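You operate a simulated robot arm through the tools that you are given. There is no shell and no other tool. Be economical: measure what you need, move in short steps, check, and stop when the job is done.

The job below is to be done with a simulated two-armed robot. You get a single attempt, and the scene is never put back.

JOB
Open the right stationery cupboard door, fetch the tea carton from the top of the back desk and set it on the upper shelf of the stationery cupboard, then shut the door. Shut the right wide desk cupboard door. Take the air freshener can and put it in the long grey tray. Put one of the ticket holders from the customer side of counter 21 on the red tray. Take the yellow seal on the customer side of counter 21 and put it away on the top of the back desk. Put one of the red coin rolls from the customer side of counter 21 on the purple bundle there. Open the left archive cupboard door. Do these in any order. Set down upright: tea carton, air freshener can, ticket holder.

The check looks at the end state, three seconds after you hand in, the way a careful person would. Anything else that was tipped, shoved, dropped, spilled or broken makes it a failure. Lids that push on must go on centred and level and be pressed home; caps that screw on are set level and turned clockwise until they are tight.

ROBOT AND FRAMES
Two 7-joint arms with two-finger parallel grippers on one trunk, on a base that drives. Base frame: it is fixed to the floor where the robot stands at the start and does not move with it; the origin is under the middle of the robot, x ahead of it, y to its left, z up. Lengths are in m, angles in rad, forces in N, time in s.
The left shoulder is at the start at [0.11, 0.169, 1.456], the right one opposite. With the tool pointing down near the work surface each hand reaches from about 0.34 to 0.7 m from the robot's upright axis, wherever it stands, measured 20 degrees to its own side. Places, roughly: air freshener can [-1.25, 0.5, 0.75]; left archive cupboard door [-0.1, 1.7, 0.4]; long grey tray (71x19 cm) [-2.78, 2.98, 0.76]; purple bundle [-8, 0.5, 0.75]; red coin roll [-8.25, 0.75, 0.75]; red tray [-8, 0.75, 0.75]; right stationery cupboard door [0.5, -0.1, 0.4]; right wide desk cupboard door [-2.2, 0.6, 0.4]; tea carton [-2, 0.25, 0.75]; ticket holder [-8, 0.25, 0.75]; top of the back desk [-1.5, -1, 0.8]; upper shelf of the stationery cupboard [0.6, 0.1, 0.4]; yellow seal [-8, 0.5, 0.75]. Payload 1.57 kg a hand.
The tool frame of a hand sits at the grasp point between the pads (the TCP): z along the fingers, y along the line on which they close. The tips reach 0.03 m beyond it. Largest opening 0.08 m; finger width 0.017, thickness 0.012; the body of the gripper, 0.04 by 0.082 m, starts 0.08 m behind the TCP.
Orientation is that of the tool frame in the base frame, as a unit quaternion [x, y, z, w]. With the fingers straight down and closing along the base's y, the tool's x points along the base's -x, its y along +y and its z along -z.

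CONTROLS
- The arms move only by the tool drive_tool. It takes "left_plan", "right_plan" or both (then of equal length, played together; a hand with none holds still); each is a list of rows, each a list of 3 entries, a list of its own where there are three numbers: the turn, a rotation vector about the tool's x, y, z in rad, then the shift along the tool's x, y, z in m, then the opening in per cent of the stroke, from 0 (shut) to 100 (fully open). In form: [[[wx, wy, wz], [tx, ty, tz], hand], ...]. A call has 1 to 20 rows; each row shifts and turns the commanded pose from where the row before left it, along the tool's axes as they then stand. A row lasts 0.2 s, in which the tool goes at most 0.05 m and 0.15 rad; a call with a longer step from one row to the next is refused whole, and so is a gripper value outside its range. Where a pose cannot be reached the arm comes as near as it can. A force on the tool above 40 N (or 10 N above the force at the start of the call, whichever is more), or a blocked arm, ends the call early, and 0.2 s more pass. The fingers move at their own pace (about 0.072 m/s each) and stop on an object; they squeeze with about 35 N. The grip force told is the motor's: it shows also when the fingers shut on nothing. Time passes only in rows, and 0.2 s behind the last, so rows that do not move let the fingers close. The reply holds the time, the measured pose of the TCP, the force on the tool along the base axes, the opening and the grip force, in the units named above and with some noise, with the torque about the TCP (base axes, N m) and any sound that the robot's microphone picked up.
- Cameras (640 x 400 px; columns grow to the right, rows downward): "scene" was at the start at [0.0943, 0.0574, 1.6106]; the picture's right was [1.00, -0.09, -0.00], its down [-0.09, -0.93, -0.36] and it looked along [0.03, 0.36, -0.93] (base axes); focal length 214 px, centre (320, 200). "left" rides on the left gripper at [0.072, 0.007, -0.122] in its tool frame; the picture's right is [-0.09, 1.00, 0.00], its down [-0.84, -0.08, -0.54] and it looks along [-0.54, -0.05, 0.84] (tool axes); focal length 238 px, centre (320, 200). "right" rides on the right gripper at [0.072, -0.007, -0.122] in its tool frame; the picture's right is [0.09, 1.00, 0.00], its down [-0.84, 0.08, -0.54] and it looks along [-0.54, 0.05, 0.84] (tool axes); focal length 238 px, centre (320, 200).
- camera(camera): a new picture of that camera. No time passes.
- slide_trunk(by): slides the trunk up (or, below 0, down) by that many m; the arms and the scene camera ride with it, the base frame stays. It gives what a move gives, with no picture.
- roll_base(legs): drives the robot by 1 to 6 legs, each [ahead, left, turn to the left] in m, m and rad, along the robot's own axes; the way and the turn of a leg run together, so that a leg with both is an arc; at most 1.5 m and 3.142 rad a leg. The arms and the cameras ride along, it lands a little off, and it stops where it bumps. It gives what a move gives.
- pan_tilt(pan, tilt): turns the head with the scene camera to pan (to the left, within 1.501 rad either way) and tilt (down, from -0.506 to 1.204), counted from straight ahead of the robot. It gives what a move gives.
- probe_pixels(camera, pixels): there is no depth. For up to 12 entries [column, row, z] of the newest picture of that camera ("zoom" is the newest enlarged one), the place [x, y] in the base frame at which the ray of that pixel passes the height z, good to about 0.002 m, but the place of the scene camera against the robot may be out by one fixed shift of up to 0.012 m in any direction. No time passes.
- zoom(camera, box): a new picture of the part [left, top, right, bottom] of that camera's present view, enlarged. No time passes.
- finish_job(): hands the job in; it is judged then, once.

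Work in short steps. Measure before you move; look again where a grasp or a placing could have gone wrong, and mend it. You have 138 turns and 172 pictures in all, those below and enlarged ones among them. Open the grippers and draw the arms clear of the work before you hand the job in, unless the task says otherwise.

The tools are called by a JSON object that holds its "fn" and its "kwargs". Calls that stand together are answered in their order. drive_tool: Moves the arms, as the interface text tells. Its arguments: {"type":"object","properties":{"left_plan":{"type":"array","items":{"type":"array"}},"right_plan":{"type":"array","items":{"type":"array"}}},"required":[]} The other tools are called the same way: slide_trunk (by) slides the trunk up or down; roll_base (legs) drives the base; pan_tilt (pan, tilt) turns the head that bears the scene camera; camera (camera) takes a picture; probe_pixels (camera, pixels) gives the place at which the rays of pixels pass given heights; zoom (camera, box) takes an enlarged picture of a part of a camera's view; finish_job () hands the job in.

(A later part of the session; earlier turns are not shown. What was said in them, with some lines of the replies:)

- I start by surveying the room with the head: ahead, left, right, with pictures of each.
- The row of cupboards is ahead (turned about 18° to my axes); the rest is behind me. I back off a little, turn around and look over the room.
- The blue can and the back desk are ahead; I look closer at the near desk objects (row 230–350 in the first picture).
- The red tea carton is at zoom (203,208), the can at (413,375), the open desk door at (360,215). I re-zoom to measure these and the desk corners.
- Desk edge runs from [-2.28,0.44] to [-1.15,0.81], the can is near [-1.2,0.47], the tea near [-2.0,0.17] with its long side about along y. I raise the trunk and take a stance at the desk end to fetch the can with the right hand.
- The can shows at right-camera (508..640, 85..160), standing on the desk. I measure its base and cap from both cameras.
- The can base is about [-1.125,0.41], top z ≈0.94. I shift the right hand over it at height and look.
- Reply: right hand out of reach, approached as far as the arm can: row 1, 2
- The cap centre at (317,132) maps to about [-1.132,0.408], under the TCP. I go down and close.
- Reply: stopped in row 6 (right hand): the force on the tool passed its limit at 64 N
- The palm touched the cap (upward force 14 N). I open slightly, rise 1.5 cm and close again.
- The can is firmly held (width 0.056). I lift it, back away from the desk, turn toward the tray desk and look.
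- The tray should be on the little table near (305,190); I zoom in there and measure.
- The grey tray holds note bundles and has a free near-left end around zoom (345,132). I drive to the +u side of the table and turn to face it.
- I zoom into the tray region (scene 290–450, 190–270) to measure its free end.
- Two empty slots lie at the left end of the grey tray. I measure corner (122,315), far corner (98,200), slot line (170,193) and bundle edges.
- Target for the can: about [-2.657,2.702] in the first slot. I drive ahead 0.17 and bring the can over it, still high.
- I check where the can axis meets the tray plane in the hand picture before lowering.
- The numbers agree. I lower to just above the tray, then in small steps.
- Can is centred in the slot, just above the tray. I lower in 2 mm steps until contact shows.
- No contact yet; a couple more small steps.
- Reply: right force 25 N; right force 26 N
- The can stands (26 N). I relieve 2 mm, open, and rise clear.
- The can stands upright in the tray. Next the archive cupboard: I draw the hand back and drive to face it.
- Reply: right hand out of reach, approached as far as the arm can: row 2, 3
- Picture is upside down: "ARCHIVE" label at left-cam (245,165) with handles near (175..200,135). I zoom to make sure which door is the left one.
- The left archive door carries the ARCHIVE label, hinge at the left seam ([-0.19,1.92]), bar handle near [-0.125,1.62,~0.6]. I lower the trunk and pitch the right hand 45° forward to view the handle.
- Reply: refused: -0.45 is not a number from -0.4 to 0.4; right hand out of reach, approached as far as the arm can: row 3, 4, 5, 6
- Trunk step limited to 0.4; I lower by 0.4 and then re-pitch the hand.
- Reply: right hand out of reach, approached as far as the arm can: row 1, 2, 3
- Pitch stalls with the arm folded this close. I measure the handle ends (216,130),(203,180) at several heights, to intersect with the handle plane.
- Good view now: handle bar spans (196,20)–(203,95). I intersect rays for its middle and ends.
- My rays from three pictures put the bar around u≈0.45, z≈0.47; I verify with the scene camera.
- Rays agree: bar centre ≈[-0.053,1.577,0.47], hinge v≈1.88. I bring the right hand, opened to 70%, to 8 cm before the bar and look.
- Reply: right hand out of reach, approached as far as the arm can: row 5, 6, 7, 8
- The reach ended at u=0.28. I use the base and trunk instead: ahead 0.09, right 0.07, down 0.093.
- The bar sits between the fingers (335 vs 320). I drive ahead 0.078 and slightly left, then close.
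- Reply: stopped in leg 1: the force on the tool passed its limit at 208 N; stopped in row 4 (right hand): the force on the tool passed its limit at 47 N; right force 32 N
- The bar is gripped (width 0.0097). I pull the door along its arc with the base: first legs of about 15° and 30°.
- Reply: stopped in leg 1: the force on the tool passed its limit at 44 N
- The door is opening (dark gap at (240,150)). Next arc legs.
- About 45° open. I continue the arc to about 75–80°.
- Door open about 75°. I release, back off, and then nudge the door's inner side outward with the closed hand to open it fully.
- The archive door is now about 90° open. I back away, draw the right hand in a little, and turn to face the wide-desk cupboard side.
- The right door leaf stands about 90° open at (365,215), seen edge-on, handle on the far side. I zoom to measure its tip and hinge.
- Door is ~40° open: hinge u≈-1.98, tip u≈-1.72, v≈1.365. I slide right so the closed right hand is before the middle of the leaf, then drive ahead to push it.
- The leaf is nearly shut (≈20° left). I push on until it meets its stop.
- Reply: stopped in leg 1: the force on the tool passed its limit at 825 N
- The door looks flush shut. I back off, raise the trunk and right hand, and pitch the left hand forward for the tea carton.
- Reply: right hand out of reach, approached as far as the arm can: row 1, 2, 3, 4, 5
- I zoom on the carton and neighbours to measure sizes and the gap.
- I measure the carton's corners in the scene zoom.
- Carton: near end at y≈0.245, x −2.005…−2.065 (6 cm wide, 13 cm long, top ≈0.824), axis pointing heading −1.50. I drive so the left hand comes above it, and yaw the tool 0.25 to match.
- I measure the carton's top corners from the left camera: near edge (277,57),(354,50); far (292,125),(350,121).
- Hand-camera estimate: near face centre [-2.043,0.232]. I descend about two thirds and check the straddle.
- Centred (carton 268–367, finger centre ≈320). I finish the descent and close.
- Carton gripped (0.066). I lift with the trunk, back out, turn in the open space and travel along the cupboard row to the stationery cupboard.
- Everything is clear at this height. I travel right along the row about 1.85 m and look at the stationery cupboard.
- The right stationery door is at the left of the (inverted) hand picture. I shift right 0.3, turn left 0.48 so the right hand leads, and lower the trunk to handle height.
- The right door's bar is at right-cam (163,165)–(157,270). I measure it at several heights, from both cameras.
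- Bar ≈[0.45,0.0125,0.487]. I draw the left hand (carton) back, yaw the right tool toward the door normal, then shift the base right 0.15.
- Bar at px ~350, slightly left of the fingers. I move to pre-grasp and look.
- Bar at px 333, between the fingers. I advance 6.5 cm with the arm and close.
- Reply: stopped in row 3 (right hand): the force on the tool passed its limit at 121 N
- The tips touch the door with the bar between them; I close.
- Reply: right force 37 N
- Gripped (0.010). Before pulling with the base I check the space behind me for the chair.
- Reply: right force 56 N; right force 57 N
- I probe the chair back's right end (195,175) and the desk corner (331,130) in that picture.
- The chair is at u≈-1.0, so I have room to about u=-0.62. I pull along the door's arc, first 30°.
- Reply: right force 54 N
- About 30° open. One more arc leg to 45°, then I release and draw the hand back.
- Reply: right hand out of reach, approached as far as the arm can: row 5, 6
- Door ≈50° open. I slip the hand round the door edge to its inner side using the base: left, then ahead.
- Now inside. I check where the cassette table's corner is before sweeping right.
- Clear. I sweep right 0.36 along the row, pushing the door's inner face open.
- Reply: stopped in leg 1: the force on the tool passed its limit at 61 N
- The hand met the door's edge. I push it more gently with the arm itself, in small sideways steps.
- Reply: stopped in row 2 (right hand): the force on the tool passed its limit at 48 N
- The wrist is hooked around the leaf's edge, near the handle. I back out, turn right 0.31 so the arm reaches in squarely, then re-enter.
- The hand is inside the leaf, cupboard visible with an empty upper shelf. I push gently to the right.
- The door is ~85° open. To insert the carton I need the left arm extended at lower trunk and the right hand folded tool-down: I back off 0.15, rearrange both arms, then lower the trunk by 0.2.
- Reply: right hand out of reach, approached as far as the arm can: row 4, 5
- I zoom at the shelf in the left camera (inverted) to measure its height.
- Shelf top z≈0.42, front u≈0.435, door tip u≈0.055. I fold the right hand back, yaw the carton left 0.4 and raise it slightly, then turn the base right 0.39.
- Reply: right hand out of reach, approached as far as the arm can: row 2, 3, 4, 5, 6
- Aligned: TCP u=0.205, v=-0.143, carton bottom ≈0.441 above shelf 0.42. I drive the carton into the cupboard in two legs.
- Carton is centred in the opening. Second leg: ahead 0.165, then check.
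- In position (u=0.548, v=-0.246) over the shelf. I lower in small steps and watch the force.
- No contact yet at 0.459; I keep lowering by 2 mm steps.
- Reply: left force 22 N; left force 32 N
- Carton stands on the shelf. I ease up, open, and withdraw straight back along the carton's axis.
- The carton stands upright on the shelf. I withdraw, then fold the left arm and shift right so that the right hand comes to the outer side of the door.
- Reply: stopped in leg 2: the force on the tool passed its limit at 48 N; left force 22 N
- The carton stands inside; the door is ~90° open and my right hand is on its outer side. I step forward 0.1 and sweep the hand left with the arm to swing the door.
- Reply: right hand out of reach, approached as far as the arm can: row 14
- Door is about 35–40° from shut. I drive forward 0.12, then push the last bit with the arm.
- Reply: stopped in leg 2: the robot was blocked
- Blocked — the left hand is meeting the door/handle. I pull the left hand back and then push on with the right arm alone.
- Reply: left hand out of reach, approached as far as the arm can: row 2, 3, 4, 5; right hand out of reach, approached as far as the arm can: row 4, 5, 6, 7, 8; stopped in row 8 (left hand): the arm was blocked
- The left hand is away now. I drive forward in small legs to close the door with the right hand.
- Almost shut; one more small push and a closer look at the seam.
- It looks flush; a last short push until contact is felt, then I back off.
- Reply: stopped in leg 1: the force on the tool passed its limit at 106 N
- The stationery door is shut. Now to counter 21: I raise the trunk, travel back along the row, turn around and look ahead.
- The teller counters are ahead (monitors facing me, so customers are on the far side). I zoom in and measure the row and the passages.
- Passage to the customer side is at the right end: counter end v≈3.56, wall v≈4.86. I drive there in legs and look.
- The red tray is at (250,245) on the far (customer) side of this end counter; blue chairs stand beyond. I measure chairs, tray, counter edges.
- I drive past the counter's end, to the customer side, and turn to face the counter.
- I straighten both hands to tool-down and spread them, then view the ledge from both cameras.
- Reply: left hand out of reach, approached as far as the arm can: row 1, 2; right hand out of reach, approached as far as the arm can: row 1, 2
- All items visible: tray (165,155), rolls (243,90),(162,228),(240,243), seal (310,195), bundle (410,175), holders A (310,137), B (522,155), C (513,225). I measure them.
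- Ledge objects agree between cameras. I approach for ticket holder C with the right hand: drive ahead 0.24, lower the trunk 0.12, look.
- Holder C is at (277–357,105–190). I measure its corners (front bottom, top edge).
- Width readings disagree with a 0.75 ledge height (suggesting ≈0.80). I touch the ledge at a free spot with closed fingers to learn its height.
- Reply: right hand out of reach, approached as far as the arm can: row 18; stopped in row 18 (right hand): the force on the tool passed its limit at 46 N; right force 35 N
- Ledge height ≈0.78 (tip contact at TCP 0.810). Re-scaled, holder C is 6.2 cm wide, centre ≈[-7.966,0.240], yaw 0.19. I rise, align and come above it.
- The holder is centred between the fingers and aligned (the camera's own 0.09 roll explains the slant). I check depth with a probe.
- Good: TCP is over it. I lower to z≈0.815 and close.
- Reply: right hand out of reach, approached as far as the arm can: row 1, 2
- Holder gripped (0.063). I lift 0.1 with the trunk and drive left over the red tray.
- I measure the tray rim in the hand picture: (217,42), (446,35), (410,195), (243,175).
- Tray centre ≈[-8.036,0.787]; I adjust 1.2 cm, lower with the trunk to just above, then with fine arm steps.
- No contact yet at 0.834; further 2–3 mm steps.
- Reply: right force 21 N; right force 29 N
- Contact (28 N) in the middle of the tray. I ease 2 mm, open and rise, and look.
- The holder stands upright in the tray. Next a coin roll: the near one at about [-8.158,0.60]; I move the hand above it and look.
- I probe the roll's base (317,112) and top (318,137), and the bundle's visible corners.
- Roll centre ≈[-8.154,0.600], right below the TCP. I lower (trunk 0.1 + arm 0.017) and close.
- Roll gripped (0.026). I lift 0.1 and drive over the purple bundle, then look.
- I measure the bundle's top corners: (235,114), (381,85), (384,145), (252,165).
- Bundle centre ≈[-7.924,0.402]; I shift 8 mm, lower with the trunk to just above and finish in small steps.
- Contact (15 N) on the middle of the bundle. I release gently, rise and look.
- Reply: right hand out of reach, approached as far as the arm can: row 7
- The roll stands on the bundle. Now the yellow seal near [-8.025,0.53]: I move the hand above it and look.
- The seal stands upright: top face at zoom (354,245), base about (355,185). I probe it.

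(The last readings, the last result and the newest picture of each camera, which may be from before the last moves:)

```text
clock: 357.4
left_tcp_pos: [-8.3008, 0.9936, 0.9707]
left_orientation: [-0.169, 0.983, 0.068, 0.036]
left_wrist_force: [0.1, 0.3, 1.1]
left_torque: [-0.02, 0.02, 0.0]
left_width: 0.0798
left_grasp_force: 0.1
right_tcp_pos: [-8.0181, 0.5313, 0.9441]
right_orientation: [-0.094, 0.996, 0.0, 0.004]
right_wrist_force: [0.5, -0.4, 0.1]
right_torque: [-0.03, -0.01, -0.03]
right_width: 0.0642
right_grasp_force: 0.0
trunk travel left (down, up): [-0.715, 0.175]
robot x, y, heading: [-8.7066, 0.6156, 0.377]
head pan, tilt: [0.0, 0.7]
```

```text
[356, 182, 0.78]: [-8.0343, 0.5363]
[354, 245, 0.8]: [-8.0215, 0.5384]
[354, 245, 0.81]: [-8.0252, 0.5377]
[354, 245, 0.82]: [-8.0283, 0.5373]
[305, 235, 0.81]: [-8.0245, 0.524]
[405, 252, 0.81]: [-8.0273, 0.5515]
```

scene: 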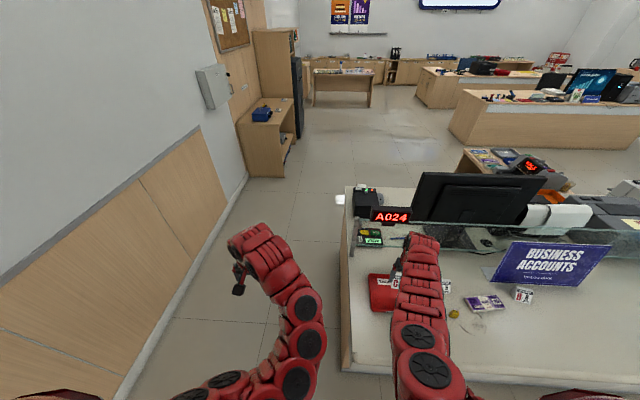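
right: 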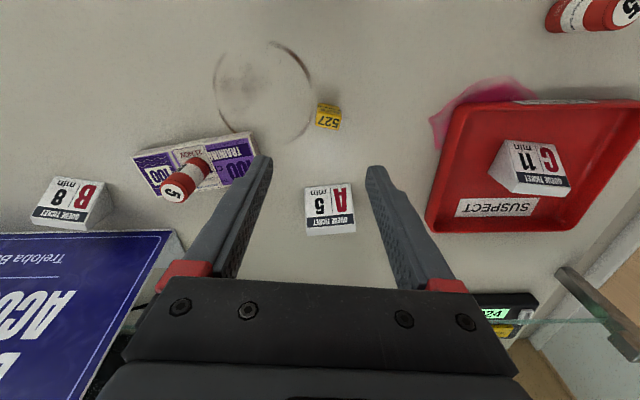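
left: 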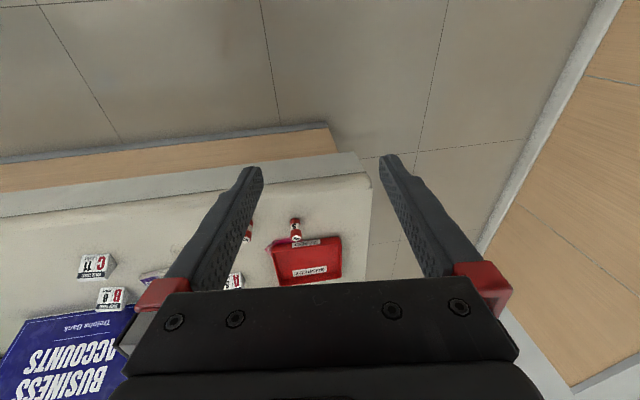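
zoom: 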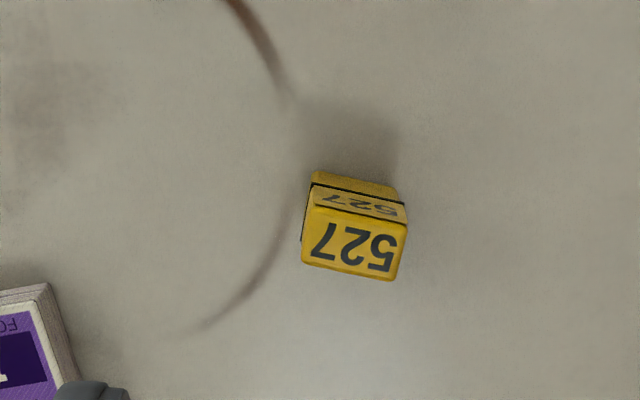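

Seal centre ≈[-8.025,0.538], top ≈0.81. I centre, lower to TCP ≈0.815 and close.

{"fn": "drive_tool", "kwargs": {"right_plan": [[[0, 0, 0], [0.0057, 0.0075, 0], 80], [[0, 0, 0], [0, 0, 0], 80]]}}

{"fn": "slide_trunk", "kwargs": {"by": -0.115}}

{"fn": "drive_tool", "kwargs": {"right_plan": [[[0, 0, 0], [0, 0, 0.007], 80], [[0, 0, 0], [0, 0, 0.007], 80], [[0, 0, 0], [0, 0, 0], 0], [[0, 0, 0], [0, 0, 0], 0], [[0, 0, 0], [0, 0, 0], 0]]}}

{"fn": "camera", "kwargs": {"camera": "right"}}

```text
clock: 358.0
left_tcp_pos: [-8.3019, 0.9947, 0.971]
left_orientation: [-0.17, 0.983, 0.069, 0.035]
left_wrist_force: [-1.2, -0.1, -0.2]
left_torque: [-0.02, 0.0, -0.01]
left_width: 0.0799
left_grasp_force: 0.1
right_tcp_pos: [-8.0183, 0.5383, 0.9426]
right_orientation: [-0.096, 0.995, -0.001, 0.003]
right_wrist_force: [0.1, 0.0, 0.2]
right_torque: [0.01, -0.04, -0.01]
right_width: 0.0642
right_grasp_force: 0.1
right hand out of reach, approached as far as the arm can: row 1
trunk travel left (down, up): [-0.715, 0.175]
robot x, y, heading: [-8.7026, 0.6208, 0.377]
head pan, tilt: [0.0, 0.7]
```

```text
clock: 359.4
left_tcp_pos: [-8.3011, 0.9945, 0.855]
left_orientation: [-0.17, 0.982, 0.068, 0.036]
left_wrist_force: [-0.2, 0.5, -0.3]
left_torque: [0.0, -0.02, 0.0]
left_width: 0.08
left_grasp_force: 0.1
right_tcp_pos: [-8.0182, 0.5363, 0.828]
right_orientation: [-0.096, 0.995, 0.0, 0.003]
right_wrist_force: [0.0, 0.4, 0.4]
right_torque: [-0.05, -0.04, -0.02]
right_width: 0.0639
right_grasp_force: 0.0
trunk travel left (down, up): [-0.6, 0.29]
robot x, y, heading: [-8.7072, 0.6197, 0.376]
head pan, tilt: [0.0, 0.7]
```

```text
clock: 360.6
left_tcp_pos: [-8.2991, 0.9936, 0.8555]
left_orientation: [-0.169, 0.983, 0.069, 0.035]
left_wrist_force: [-0.1, 0.3, -0.3]
left_torque: [0.01, -0.03, 0.0]
left_width: 0.0801
left_grasp_force: 0.0
right_tcp_pos: [-8.0186, 0.537, 0.8135]
right_orientation: [-0.095, 0.995, 0.0, 0.004]
right_wrist_force: [-0.3, 0.1, 0.5]
right_torque: [0.02, -0.02, -0.01]
right_width: 0.0237
right_grasp_force: 34.7
trunk travel left (down, up): [-0.6, 0.29]
robot x, y, heading: [-8.7035, 0.6182, 0.38]
head pan, tilt: [0.0, 0.7]
```

```text
42 pictures are left
```

right: 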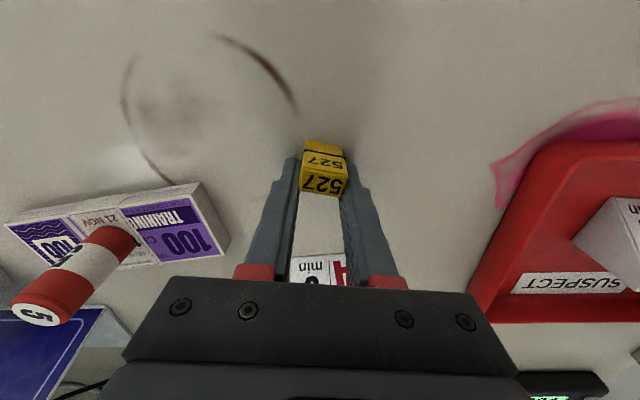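

Seal gripped (0.024). I lift it, back off and drive back around the counter's end, facing the same way.

{"fn": "slide_trunk", "kwargs": {"by": 0.27}}

{"fn": "roll_base", "kwargs": {"legs": [[-0.3, 0, -0.058], [0, 0.82, 0], [1.1, 0, 0], [1.1, 0, 0]]}}

{"fn": "camera", "kwargs": {"camera": "scene"}}

```text
clock: 363.4
left_tcp_pos: [-8.3002, 0.995, 1.1258]
left_orientation: [-0.17, 0.982, 0.068, 0.035]
left_wrist_force: [-0.2, 0.0, -0.4]
left_torque: [-0.03, 0.03, -0.02]
left_width: 0.0799
left_grasp_force: 0.0
right_tcp_pos: [-8.0178, 0.5363, 1.0834]
right_orientation: [-0.095, 0.995, -0.001, 0.003]
right_wrist_force: [0.4, -0.4, -0.7]
right_torque: [-0.03, 0.01, 0.0]
right_width: 0.0238
right_grasp_force: 35.1
trunk travel left (down, up): [-0.87, 0.02]
robot x, y, heading: [-8.7042, 0.617, 0.379]
head pan, tilt: [0.0, 0.7]
```

```text
clock: 379.9
left_tcp_pos: [-6.7886, 2.4303, 1.1259]
left_orientation: [-0.166, 0.983, 0.069, 0.036]
left_wrist_force: [-0.4, 0.4, -0.6]
left_torque: [-0.02, -0.05, -0.01]
left_width: 0.08
left_grasp_force: 0.0
right_tcp_pos: [-6.5088, 1.972, 1.0828]
right_orientation: [-0.092, 0.996, 0.0, 0.003]
right_wrist_force: [-0.7, 1.0, -0.9]
right_torque: [0.0, -0.01, 0.03]
right_width: 0.0236
right_grasp_force: 35.4
trunk travel left (down, up): [-0.87, 0.02]
robot x, y, heading: [-7.1909, 2.0567, 0.372]
head pan, tilt: [0.0, 0.7]
```

```text
41 pictures are left
```

scene: 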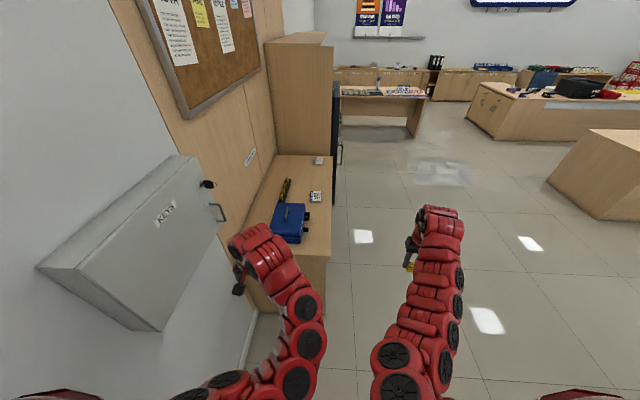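

I clear the wall cabinet by moving right, then drive back toward the back desk.

{"fn": "roll_base", "kwargs": {"legs": [[0.06, -0.804, 0], [1.168, -0.659, 0], [1.166, -0.709, 0], [1.0, -0.454, 0], [0, 0, -0.05]]}}

{"fn": "pan_tilt", "kwargs": {"pan": -0.4, "tilt": 0.7}}

{"fn": "camera", "kwargs": {"camera": "scene"}}

```text
clock: 402.6
left_tcp_pos: [-2.6563, 1.0862, 1.1257]
left_orientation: [-0.121, 0.99, 0.066, 0.038]
left_wrist_force: [-0.1, 0.0, -0.3]
left_torque: [-0.04, 0.0, -0.01]
left_width: 0.0802
left_grasp_force: 0.0
right_tcp_pos: [-2.418, 0.6026, 1.0837]
right_orientation: [-0.047, 0.999, -0.002, 0.003]
right_wrist_force: [0.4, 0.4, 0.0]
right_torque: [-0.03, -0.05, -0.02]
right_width: 0.0236
right_grasp_force: 35.5
trunk travel left (down, up): [-0.87, 0.02]
robot x, y, heading: [-3.0947, 0.7486, 0.281]
head pan, tilt: [0.0, 0.7]
```

```text
clock: 403.4
left_tcp_pos: [-2.6546, 1.0841, 1.1266]
left_orientation: [-0.122, 0.99, 0.067, 0.038]
left_wrist_force: [0.2, -0.2, 0.3]
left_torque: [-0.01, 0.01, 0.0]
left_width: 0.08
left_grasp_force: 0.1
right_tcp_pos: [-2.4171, 0.6021, 1.0831]
right_orientation: [-0.046, 0.999, -0.001, 0.003]
right_wrist_force: [-0.2, -0.4, -0.1]
right_torque: [-0.01, -0.02, -0.02]
right_width: 0.0238
right_grasp_force: 35.2
trunk travel left (down, up): [-0.87, 0.02]
robot x, y, heading: [-3.0895, 0.7506, 0.282]
head pan, tilt: [-0.4, 0.7]
```

```text
40 pictures are left
```

scene: 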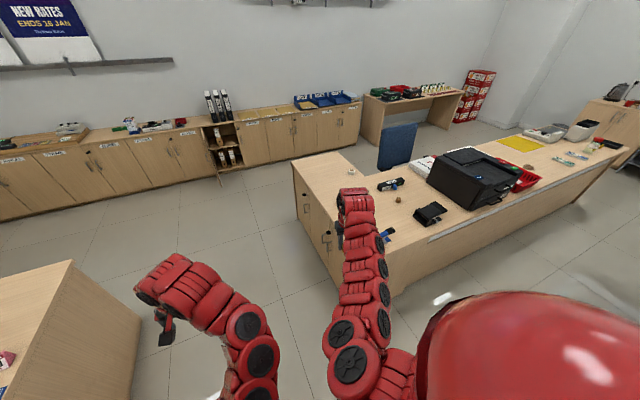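

The way is clear. I bring the hand above the free spot where the tea stood, right leg first, then ahead.

{"fn": "roll_base", "kwargs": {"legs": [[0, -0.525, 0], [0.261, 0, 0]]}}

{"fn": "slide_trunk", "kwargs": {"by": -0.13}}

{"fn": "camera", "kwargs": {"camera": "right"}}

```text
clock: 408.0
left_tcp_pos: [-2.2589, 0.6442, 1.1259]
left_orientation: [-0.118, 0.99, 0.067, 0.039]
left_wrist_force: [-1.5, 0.4, 0.7]
left_torque: [0.0, 0.01, 0.02]
left_width: 0.0796
left_grasp_force: 0.1
right_tcp_pos: [-2.0233, 0.1584, 1.0841]
right_orientation: [-0.043, 0.999, -0.001, 0.003]
right_wrist_force: [-0.4, 0.0, 0.4]
right_torque: [-0.02, -0.04, -0.03]
right_width: 0.0235
right_grasp_force: 35.6
trunk travel left (down, up): [-0.87, 0.02]
robot x, y, heading: [-2.7015, 0.3112, 0.275]
head pan, tilt: [-0.4, 0.7]
```

```text
clock: 409.6
left_tcp_pos: [-2.2571, 0.6434, 0.9956]
left_orientation: [-0.118, 0.99, 0.068, 0.038]
left_wrist_force: [-0.5, -0.7, 0.3]
left_torque: [-0.01, -0.01, -0.02]
left_width: 0.0801
left_grasp_force: 0.0
right_tcp_pos: [-2.0232, 0.1582, 0.952]
right_orientation: [-0.044, 0.999, 0.0, 0.003]
right_wrist_force: [-0.3, -0.3, -0.3]
right_torque: [0.02, -0.04, 0.02]
right_width: 0.0237
right_grasp_force: 34.7
trunk travel left (down, up): [-0.74, 0.15]
robot x, y, heading: [-2.6959, 0.3094, 0.272]
head pan, tilt: [-0.4, 0.7]
```

```text
39 pictures are left
```

right: 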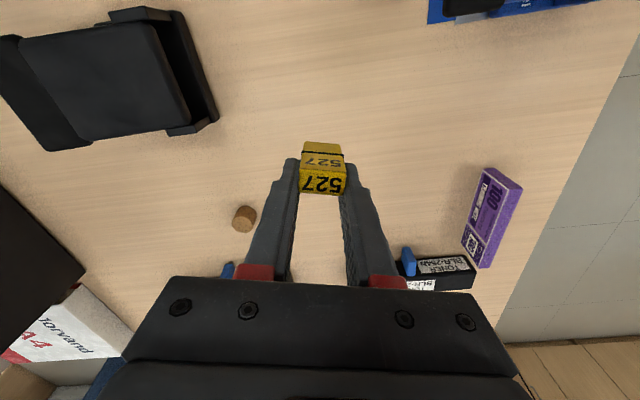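

The spot is free. I lower with the trunk to just above the desk, then in small steps.

{"fn": "slide_trunk", "kwargs": {"by": -0.15}}

{"fn": "drive_tool", "kwargs": {"right_plan": [[[0, 0, 0], [0, 0, 0.006], 0], [[0, 0, 0], [0, 0, 0], 0]]}}

{"fn": "drive_tool", "kwargs": {"right_plan": [[[0, 0, 0], [0, 0, 0.004], 0], [[0, 0, 0], [0, 0, 0], 0]]}}

{"fn": "drive_tool", "kwargs": {"right_plan": [[[0, 0, 0], [0, 0, 0.003], 0], [[0, 0, 0], [0, 0, 0], 0]]}}

{"fn": "drive_tool", "kwargs": {"right_plan": [[[0, 0, 0], [0, 0, 0.003], 0], [[0, 0, 0], [0, 0, 0], 0]]}}

```text
clock: 411.3
left_tcp_pos: [-2.2569, 0.6448, 0.8452]
left_orientation: [-0.118, 0.99, 0.066, 0.038]
left_wrist_force: [-0.1, -0.3, 0.1]
left_torque: [-0.02, 0.04, 0.02]
left_width: 0.0801
left_grasp_force: 0.0
right_tcp_pos: [-2.0232, 0.1594, 0.8031]
right_orientation: [-0.044, 0.999, 0.0, 0.004]
right_wrist_force: [-0.1, 0.3, 0.3]
right_torque: [-0.01, 0.0, -0.01]
right_width: 0.0236
right_grasp_force: 34.4
trunk travel left (down, up): [-0.59, 0.3]
robot x, y, heading: [-2.701, 0.311, 0.272]
head pan, tilt: [-0.4, 0.7]
```

```text
clock: 411.9
left_tcp_pos: [-2.2568, 0.6437, 0.8463]
left_orientation: [-0.118, 0.99, 0.067, 0.039]
left_wrist_force: [-0.5, 1.1, 0.2]
left_torque: [0.01, 0.02, -0.02]
left_width: 0.08
left_grasp_force: 0.1
right_tcp_pos: [-2.0216, 0.1594, 0.7974]
right_orientation: [-0.045, 0.999, -0.001, 0.003]
right_wrist_force: [0.0, -0.3, -0.3]
right_torque: [0.04, 0.02, 0.0]
right_width: 0.0235
right_grasp_force: 34.8
trunk travel left (down, up): [-0.59, 0.3]
robot x, y, heading: [-2.6995, 0.3091, 0.265]
head pan, tilt: [-0.4, 0.7]
```

```text
clock: 412.5
left_tcp_pos: [-2.2566, 0.6436, 0.8457]
left_orientation: [-0.117, 0.99, 0.067, 0.039]
left_wrist_force: [0.5, 0.5, 0.1]
left_torque: [-0.01, 0.0, -0.02]
left_width: 0.0798
left_grasp_force: 0.0
right_tcp_pos: [-2.0226, 0.1601, 0.7941]
right_orientation: [-0.045, 0.999, 0.0, 0.003]
right_wrist_force: [-0.3, -0.8, 0.0]
right_torque: [-0.02, 0.03, -0.03]
right_width: 0.0236
right_grasp_force: 34.6
trunk travel left (down, up): [-0.59, 0.3]
robot x, y, heading: [-2.6975, 0.3092, 0.271]
head pan, tilt: [-0.4, 0.7]
```

```text
clock: 413.1
left_tcp_pos: [-2.2573, 0.6424, 0.8463]
left_orientation: [-0.118, 0.99, 0.067, 0.039]
left_wrist_force: [-0.2, -0.8, 0.4]
left_torque: [0.01, -0.01, -0.02]
left_width: 0.0799
left_grasp_force: 0.0
right_tcp_pos: [-2.0233, 0.16, 0.79]
right_orientation: [-0.044, 0.999, 0.0, 0.004]
right_wrist_force: [0.2, 0.4, 0.1]
right_torque: [-0.01, -0.02, -0.01]
right_width: 0.0235
right_grasp_force: 35.2
trunk travel left (down, up): [-0.59, 0.3]
robot x, y, heading: [-2.6986, 0.3086, 0.274]
head pan, tilt: [-0.4, 0.7]
```

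```text
clock: 413.7
left_tcp_pos: [-2.2574, 0.6427, 0.8466]
left_orientation: [-0.118, 0.99, 0.067, 0.038]
left_wrist_force: [0.8, -0.1, 0.1]
left_torque: [0.01, 0.0, 0.02]
left_width: 0.0799
left_grasp_force: 0.1
right_tcp_pos: [-2.0234, 0.1602, 0.7866]
right_orientation: [-0.045, 0.999, 0.0, 0.004]
right_wrist_force: [0.2, -0.7, 0.4]
right_torque: [0.03, 0.0, -0.01]
right_width: 0.0237
right_grasp_force: 35.1
trunk travel left (down, up): [-0.59, 0.3]
robot x, y, heading: [-2.6998, 0.3103, 0.277]
head pan, tilt: [-0.4, 0.7]
```

No contact yet at 0.787; 2 mm steps on.

{"fn": "drive_tool", "kwargs": {"right_plan": [[[0, 0, 0], [0, 0, 0.002], 0], [[0, 0, 0], [0, 0, 0], 0]]}}

{"fn": "drive_tool", "kwargs": {"right_plan": [[[0, 0, 0], [0, 0, 0.002], 0], [[0, 0, 0], [0, 0, 0], 0]]}}

{"fn": "drive_tool", "kwargs": {"right_plan": [[[0, 0, 0], [0, 0, 0.002], 0], [[0, 0, 0], [0, 0, 0], 0]]}}

{"fn": "camera", "kwargs": {"camera": "right"}}

```text
clock: 414.3
left_tcp_pos: [-2.257, 0.6443, 0.8451]
left_orientation: [-0.118, 0.99, 0.066, 0.039]
left_wrist_force: [-0.6, -0.1, -0.8]
left_torque: [0.0, -0.04, 0.03]
left_width: 0.0799
left_grasp_force: 0.1
right_tcp_pos: [-2.0223, 0.1597, 0.7844]
right_orientation: [-0.043, 0.999, 0.0, 0.003]
right_wrist_force: [0.1, -0.7, 0.8]
right_torque: [0.0, 0.01, 0.0]
right_width: 0.0237
right_grasp_force: 35.3
trunk travel left (down, up): [-0.59, 0.3]
robot x, y, heading: [-2.6964, 0.3123, 0.275]
head pan, tilt: [-0.4, 0.7]
```

```text
clock: 414.9
left_tcp_pos: [-2.2572, 0.643, 0.8456]
left_orientation: [-0.119, 0.99, 0.066, 0.038]
left_wrist_force: [-0.3, -0.2, -1.1]
left_torque: [0.04, 0.01, -0.05]
left_width: 0.0797
left_grasp_force: 0.1
right_tcp_pos: [-2.023, 0.1594, 0.7828]
right_orientation: [-0.043, 0.999, -0.001, 0.003]
right_wrist_force: [0.8, 0.8, -0.2]
right_torque: [0.0, -0.03, 0.02]
right_width: 0.0233
right_grasp_force: 34.8
trunk travel left (down, up): [-0.59, 0.3]
robot x, y, heading: [-2.6931, 0.3103, 0.277]
head pan, tilt: [-0.4, 0.7]
```

```text
clock: 415.5
left_tcp_pos: [-2.2583, 0.6442, 0.8466]
left_orientation: [-0.119, 0.99, 0.068, 0.04]
left_wrist_force: [0.0, 0.7, -0.1]
left_torque: [0.02, 0.01, 0.0]
left_width: 0.0798
left_grasp_force: 0.0
right_tcp_pos: [-2.0227, 0.1588, 0.7826]
right_orientation: [-0.044, 0.999, -0.002, 0.005]
right_wrist_force: [2.1, 0.9, 15.9]
right_torque: [0.02, 0.12, -0.01]
right_width: 0.0236
right_grasp_force: 35.5
trunk travel left (down, up): [-0.59, 0.3]
robot x, y, heading: [-2.6925, 0.3062, 0.276]
head pan, tilt: [-0.4, 0.7]
```

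```text
38 pictures are left
```

right: 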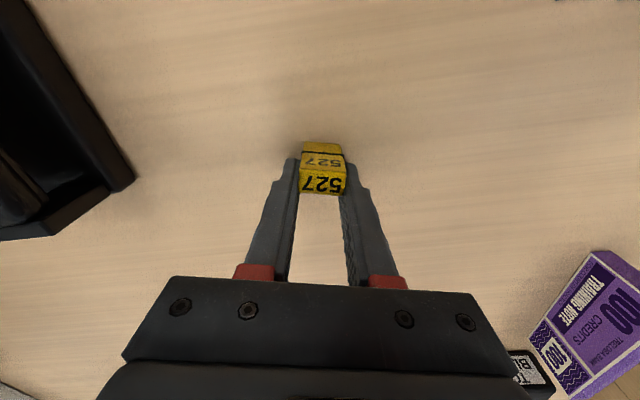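

The seal is down (16 N). I release, rise, and look.

{"fn": "drive_tool", "kwargs": {"right_plan": [[[0, 0, 0], [0, 0, -0.001], 0], [[0, 0, 0], [0, 0, 0], 70], [[0, 0, 0], [0, 0, 0], 70], [[0, 0, 0], [0, 0, 0], 70], [[0, 0, 0], [0, 0, -0.03], 70], [[0, 0, 0], [0, 0, -0.04], 70], [[0, 0, 0], [0, 0, -0.03], 70]]}}

{"fn": "slide_trunk", "kwargs": {"by": 0.15}}

{"fn": "camera", "kwargs": {"camera": "right"}}

```text
clock: 417.1
left_tcp_pos: [-2.2565, 0.6432, 0.8461]
left_orientation: [-0.118, 0.99, 0.067, 0.039]
left_wrist_force: [-0.4, 0.5, -0.1]
left_torque: [0.01, -0.02, 0.0]
left_width: 0.0801
left_grasp_force: 0.1
right_tcp_pos: [-2.0223, 0.1588, 0.832]
right_orientation: [-0.043, 0.999, 0.0, 0.004]
right_wrist_force: [0.2, 0.4, 0.3]
right_torque: [0.02, -0.03, -0.02]
right_width: 0.0561
right_grasp_force: 0.0
right hand out of reach, approached as far as the arm can: row 6, 7
trunk travel left (down, up): [-0.59, 0.3]
robot x, y, heading: [-2.6976, 0.3141, 0.273]
head pan, tilt: [-0.4, 0.7]
```

```text
clock: 418.9
left_tcp_pos: [-2.2582, 0.6432, 0.9963]
left_orientation: [-0.119, 0.99, 0.067, 0.039]
left_wrist_force: [-0.4, -0.8, 0.5]
left_torque: [-0.02, -0.01, 0.0]
left_width: 0.08
left_grasp_force: 0.0
right_tcp_pos: [-2.0219, 0.1596, 0.9823]
right_orientation: [-0.044, 0.999, -0.001, 0.002]
right_wrist_force: [0.2, -0.6, 0.5]
right_torque: [-0.03, 0.0, -0.01]
right_width: 0.0562
right_grasp_force: 0.0
trunk travel left (down, up): [-0.74, 0.15]
robot x, y, heading: [-2.7003, 0.3122, 0.272]
head pan, tilt: [-0.4, 0.7]
```

```text
37 pictures are left
```

right: 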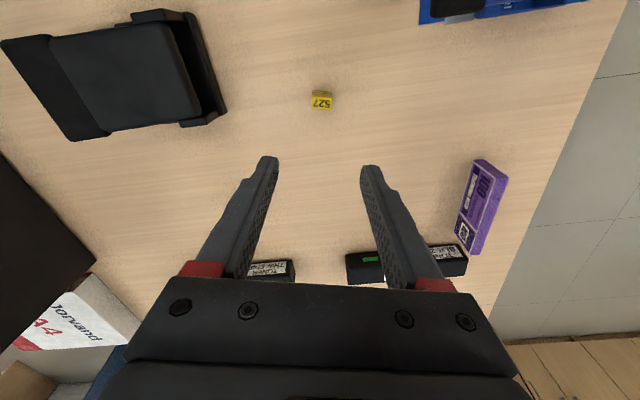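

The seal stands on the desk. I back away and check the desk door, the tray with the can, and the cupboards.

{"fn": "roll_base", "kwargs": {"legs": [[-0.25, 0, 0], [0, 0.85, 0]]}}

{"fn": "pan_tilt", "kwargs": {"pan": -0.8, "tilt": 0.5}}

{"fn": "camera", "kwargs": {"camera": "scene"}}

{"fn": "pan_tilt", "kwargs": {"pan": 0.6, "tilt": 0.5}}

{"fn": "camera", "kwargs": {"camera": "scene"}}

```text
clock: 424.8
left_tcp_pos: [-2.7233, 1.4005, 0.9955]
left_orientation: [-0.115, 0.99, 0.067, 0.039]
left_wrist_force: [0.0, -0.5, -0.2]
left_torque: [0.0, -0.02, 0.0]
left_width: 0.0799
left_grasp_force: 0.0
right_tcp_pos: [-2.4914, 0.9147, 0.9825]
right_orientation: [-0.04, 0.999, 0.0, 0.003]
right_wrist_force: [-0.5, -0.6, 0.1]
right_torque: [-0.01, 0.01, 0.0]
right_width: 0.056
right_grasp_force: 0.1
trunk travel left (down, up): [-0.74, 0.15]
robot x, y, heading: [-3.1702, 1.0683, 0.268]
head pan, tilt: [-0.4, 0.7]
```

```text
clock: 425.7
left_tcp_pos: [-2.7241, 1.3991, 0.996]
left_orientation: [-0.114, 0.99, 0.067, 0.039]
left_wrist_force: [0.1, 0.4, 0.0]
left_torque: [0.0, 0.03, -0.01]
left_width: 0.0801
left_grasp_force: 0.0
right_tcp_pos: [-2.4914, 0.9136, 0.9824]
right_orientation: [-0.039, 0.999, -0.001, 0.003]
right_wrist_force: [0.0, -0.8, -0.3]
right_torque: [0.0, 0.04, -0.02]
right_width: 0.0561
right_grasp_force: 0.0
trunk travel left (down, up): [-0.74, 0.15]
robot x, y, heading: [-3.1666, 1.0691, 0.266]
head pan, tilt: [-0.799, 0.499]
```

```text
36 pictures are left
```

scene: 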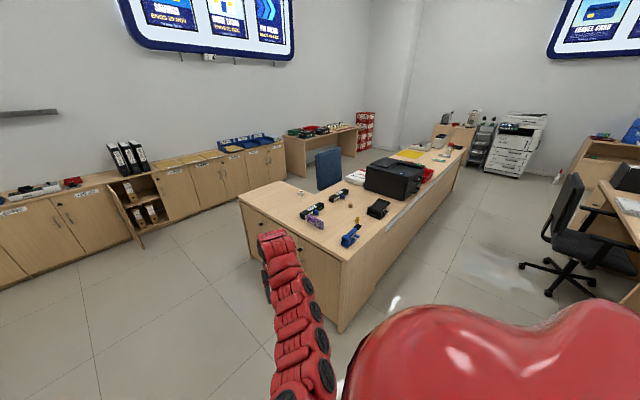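

```text
clock: 427.2
left_tcp_pos: [-2.7245, 1.4009, 0.9962]
left_orientation: [-0.114, 0.99, 0.066, 0.039]
left_wrist_force: [-0.6, -0.5, -0.2]
left_torque: [0.0, 0.0, 0.01]
left_width: 0.0801
left_grasp_force: 0.0
right_tcp_pos: [-2.4921, 0.9137, 0.9827]
right_orientation: [-0.041, 0.999, -0.001, 0.004]
right_wrist_force: [0.8, 0.1, 0.4]
right_torque: [0.0, -0.01, -0.01]
right_width: 0.0555
right_grasp_force: 0.1
trunk travel left (down, up): [-0.74, 0.15]
robot x, y, heading: [-3.1666, 1.0699, 0.27]
head pan, tilt: [0.6, 0.499]
```

```text
35 pictures are left
```

scene: 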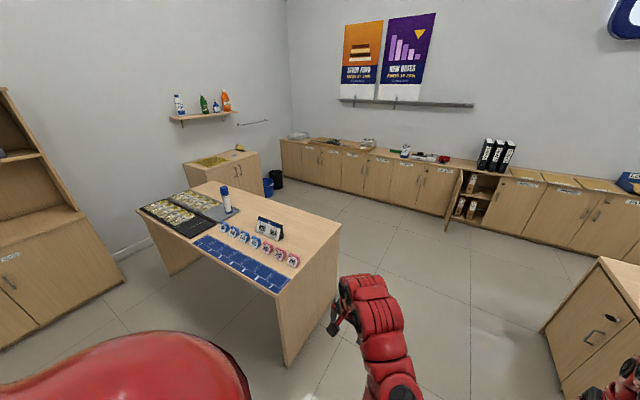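

All looks right; I zoom on the desk door (lower right) and the archive door to confirm.

{"fn": "zoom", "kwargs": {"camera": "scene", "box": [480, 240, 640, 340]}}

{"fn": "zoom", "kwargs": {"camera": "scene", "box": [400, 140, 560, 240]}}

```text
4.00 times, centred on (560, 290) of scene
```

zoom: 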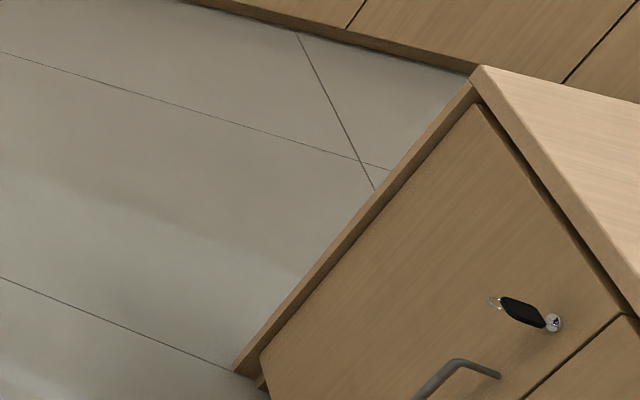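

```text
4.00 times, centred on (480, 190) of scene
```

zoom: 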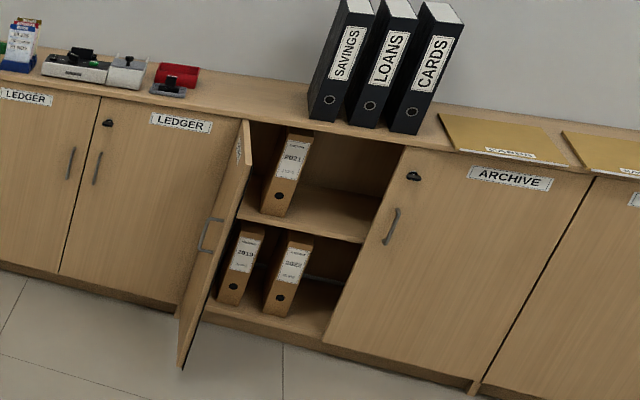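

The archive door stands wide open. One last look at the right wide-desk door with the head turned right.

{"fn": "pan_tilt", "kwargs": {"pan": -0.35, "tilt": 0.6}}

{"fn": "zoom", "kwargs": {"camera": "scene", "box": [220, 150, 460, 300]}}

```text
clock: 428.4
left_tcp_pos: [-2.7248, 1.4007, 0.9957]
left_orientation: [-0.115, 0.99, 0.066, 0.039]
left_wrist_force: [0.5, 0.4, -0.1]
left_torque: [0.01, -0.03, 0.0]
left_width: 0.0802
left_grasp_force: 0.0
right_tcp_pos: [-2.4925, 0.9149, 0.9827]
right_orientation: [-0.041, 0.999, 0.0, 0.004]
right_wrist_force: [-0.1, 0.8, -0.5]
right_torque: [-0.02, 0.05, 0.01]
right_width: 0.056
right_grasp_force: 0.1
trunk travel left (down, up): [-0.74, 0.15]
robot x, y, heading: [-3.1666, 1.0708, 0.269]
head pan, tilt: [-0.351, 0.6]
```

```text
2.67 times, centred on (340, 225) of scene
```

zoom: 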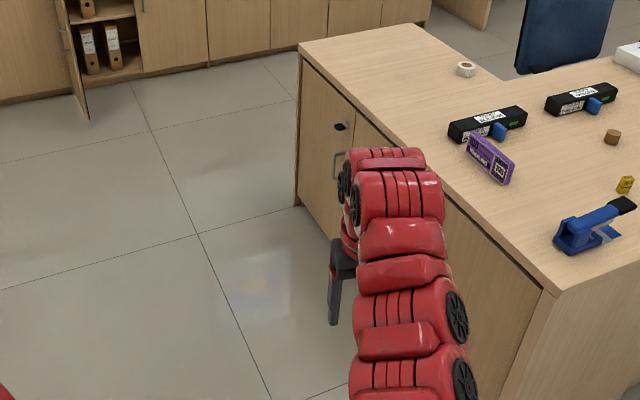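

The desk front is flush, every item is in place, and both hands are open and clear. I hand in.

{"fn": "finish_job", "kwargs": {}}

```text
The job is handed in.
```

I did all seven tasks and handed the job in. I have not seen the judge's result.

- **Tea carton:** it stands upright on the upper shelf of the stationery cupboard, and the right door is shut again.
- **Wide desk cupboard:** the right door is shut. The base pushed it too hard, with a force spike of 825 N at the stop. I saw no damage afterwards.
- **Air freshener can:** it stands upright in the first slot of the long grey tray.
- **Ticket holder:** holder C stands upright in the red tray.
- **Coin roll:** one red roll stands on the middle of the purple bundle.
- **Yellow seal:** it stands on the back desk, where the tea carton was.
- **Archive cupboard:** the left door is open about 90°.
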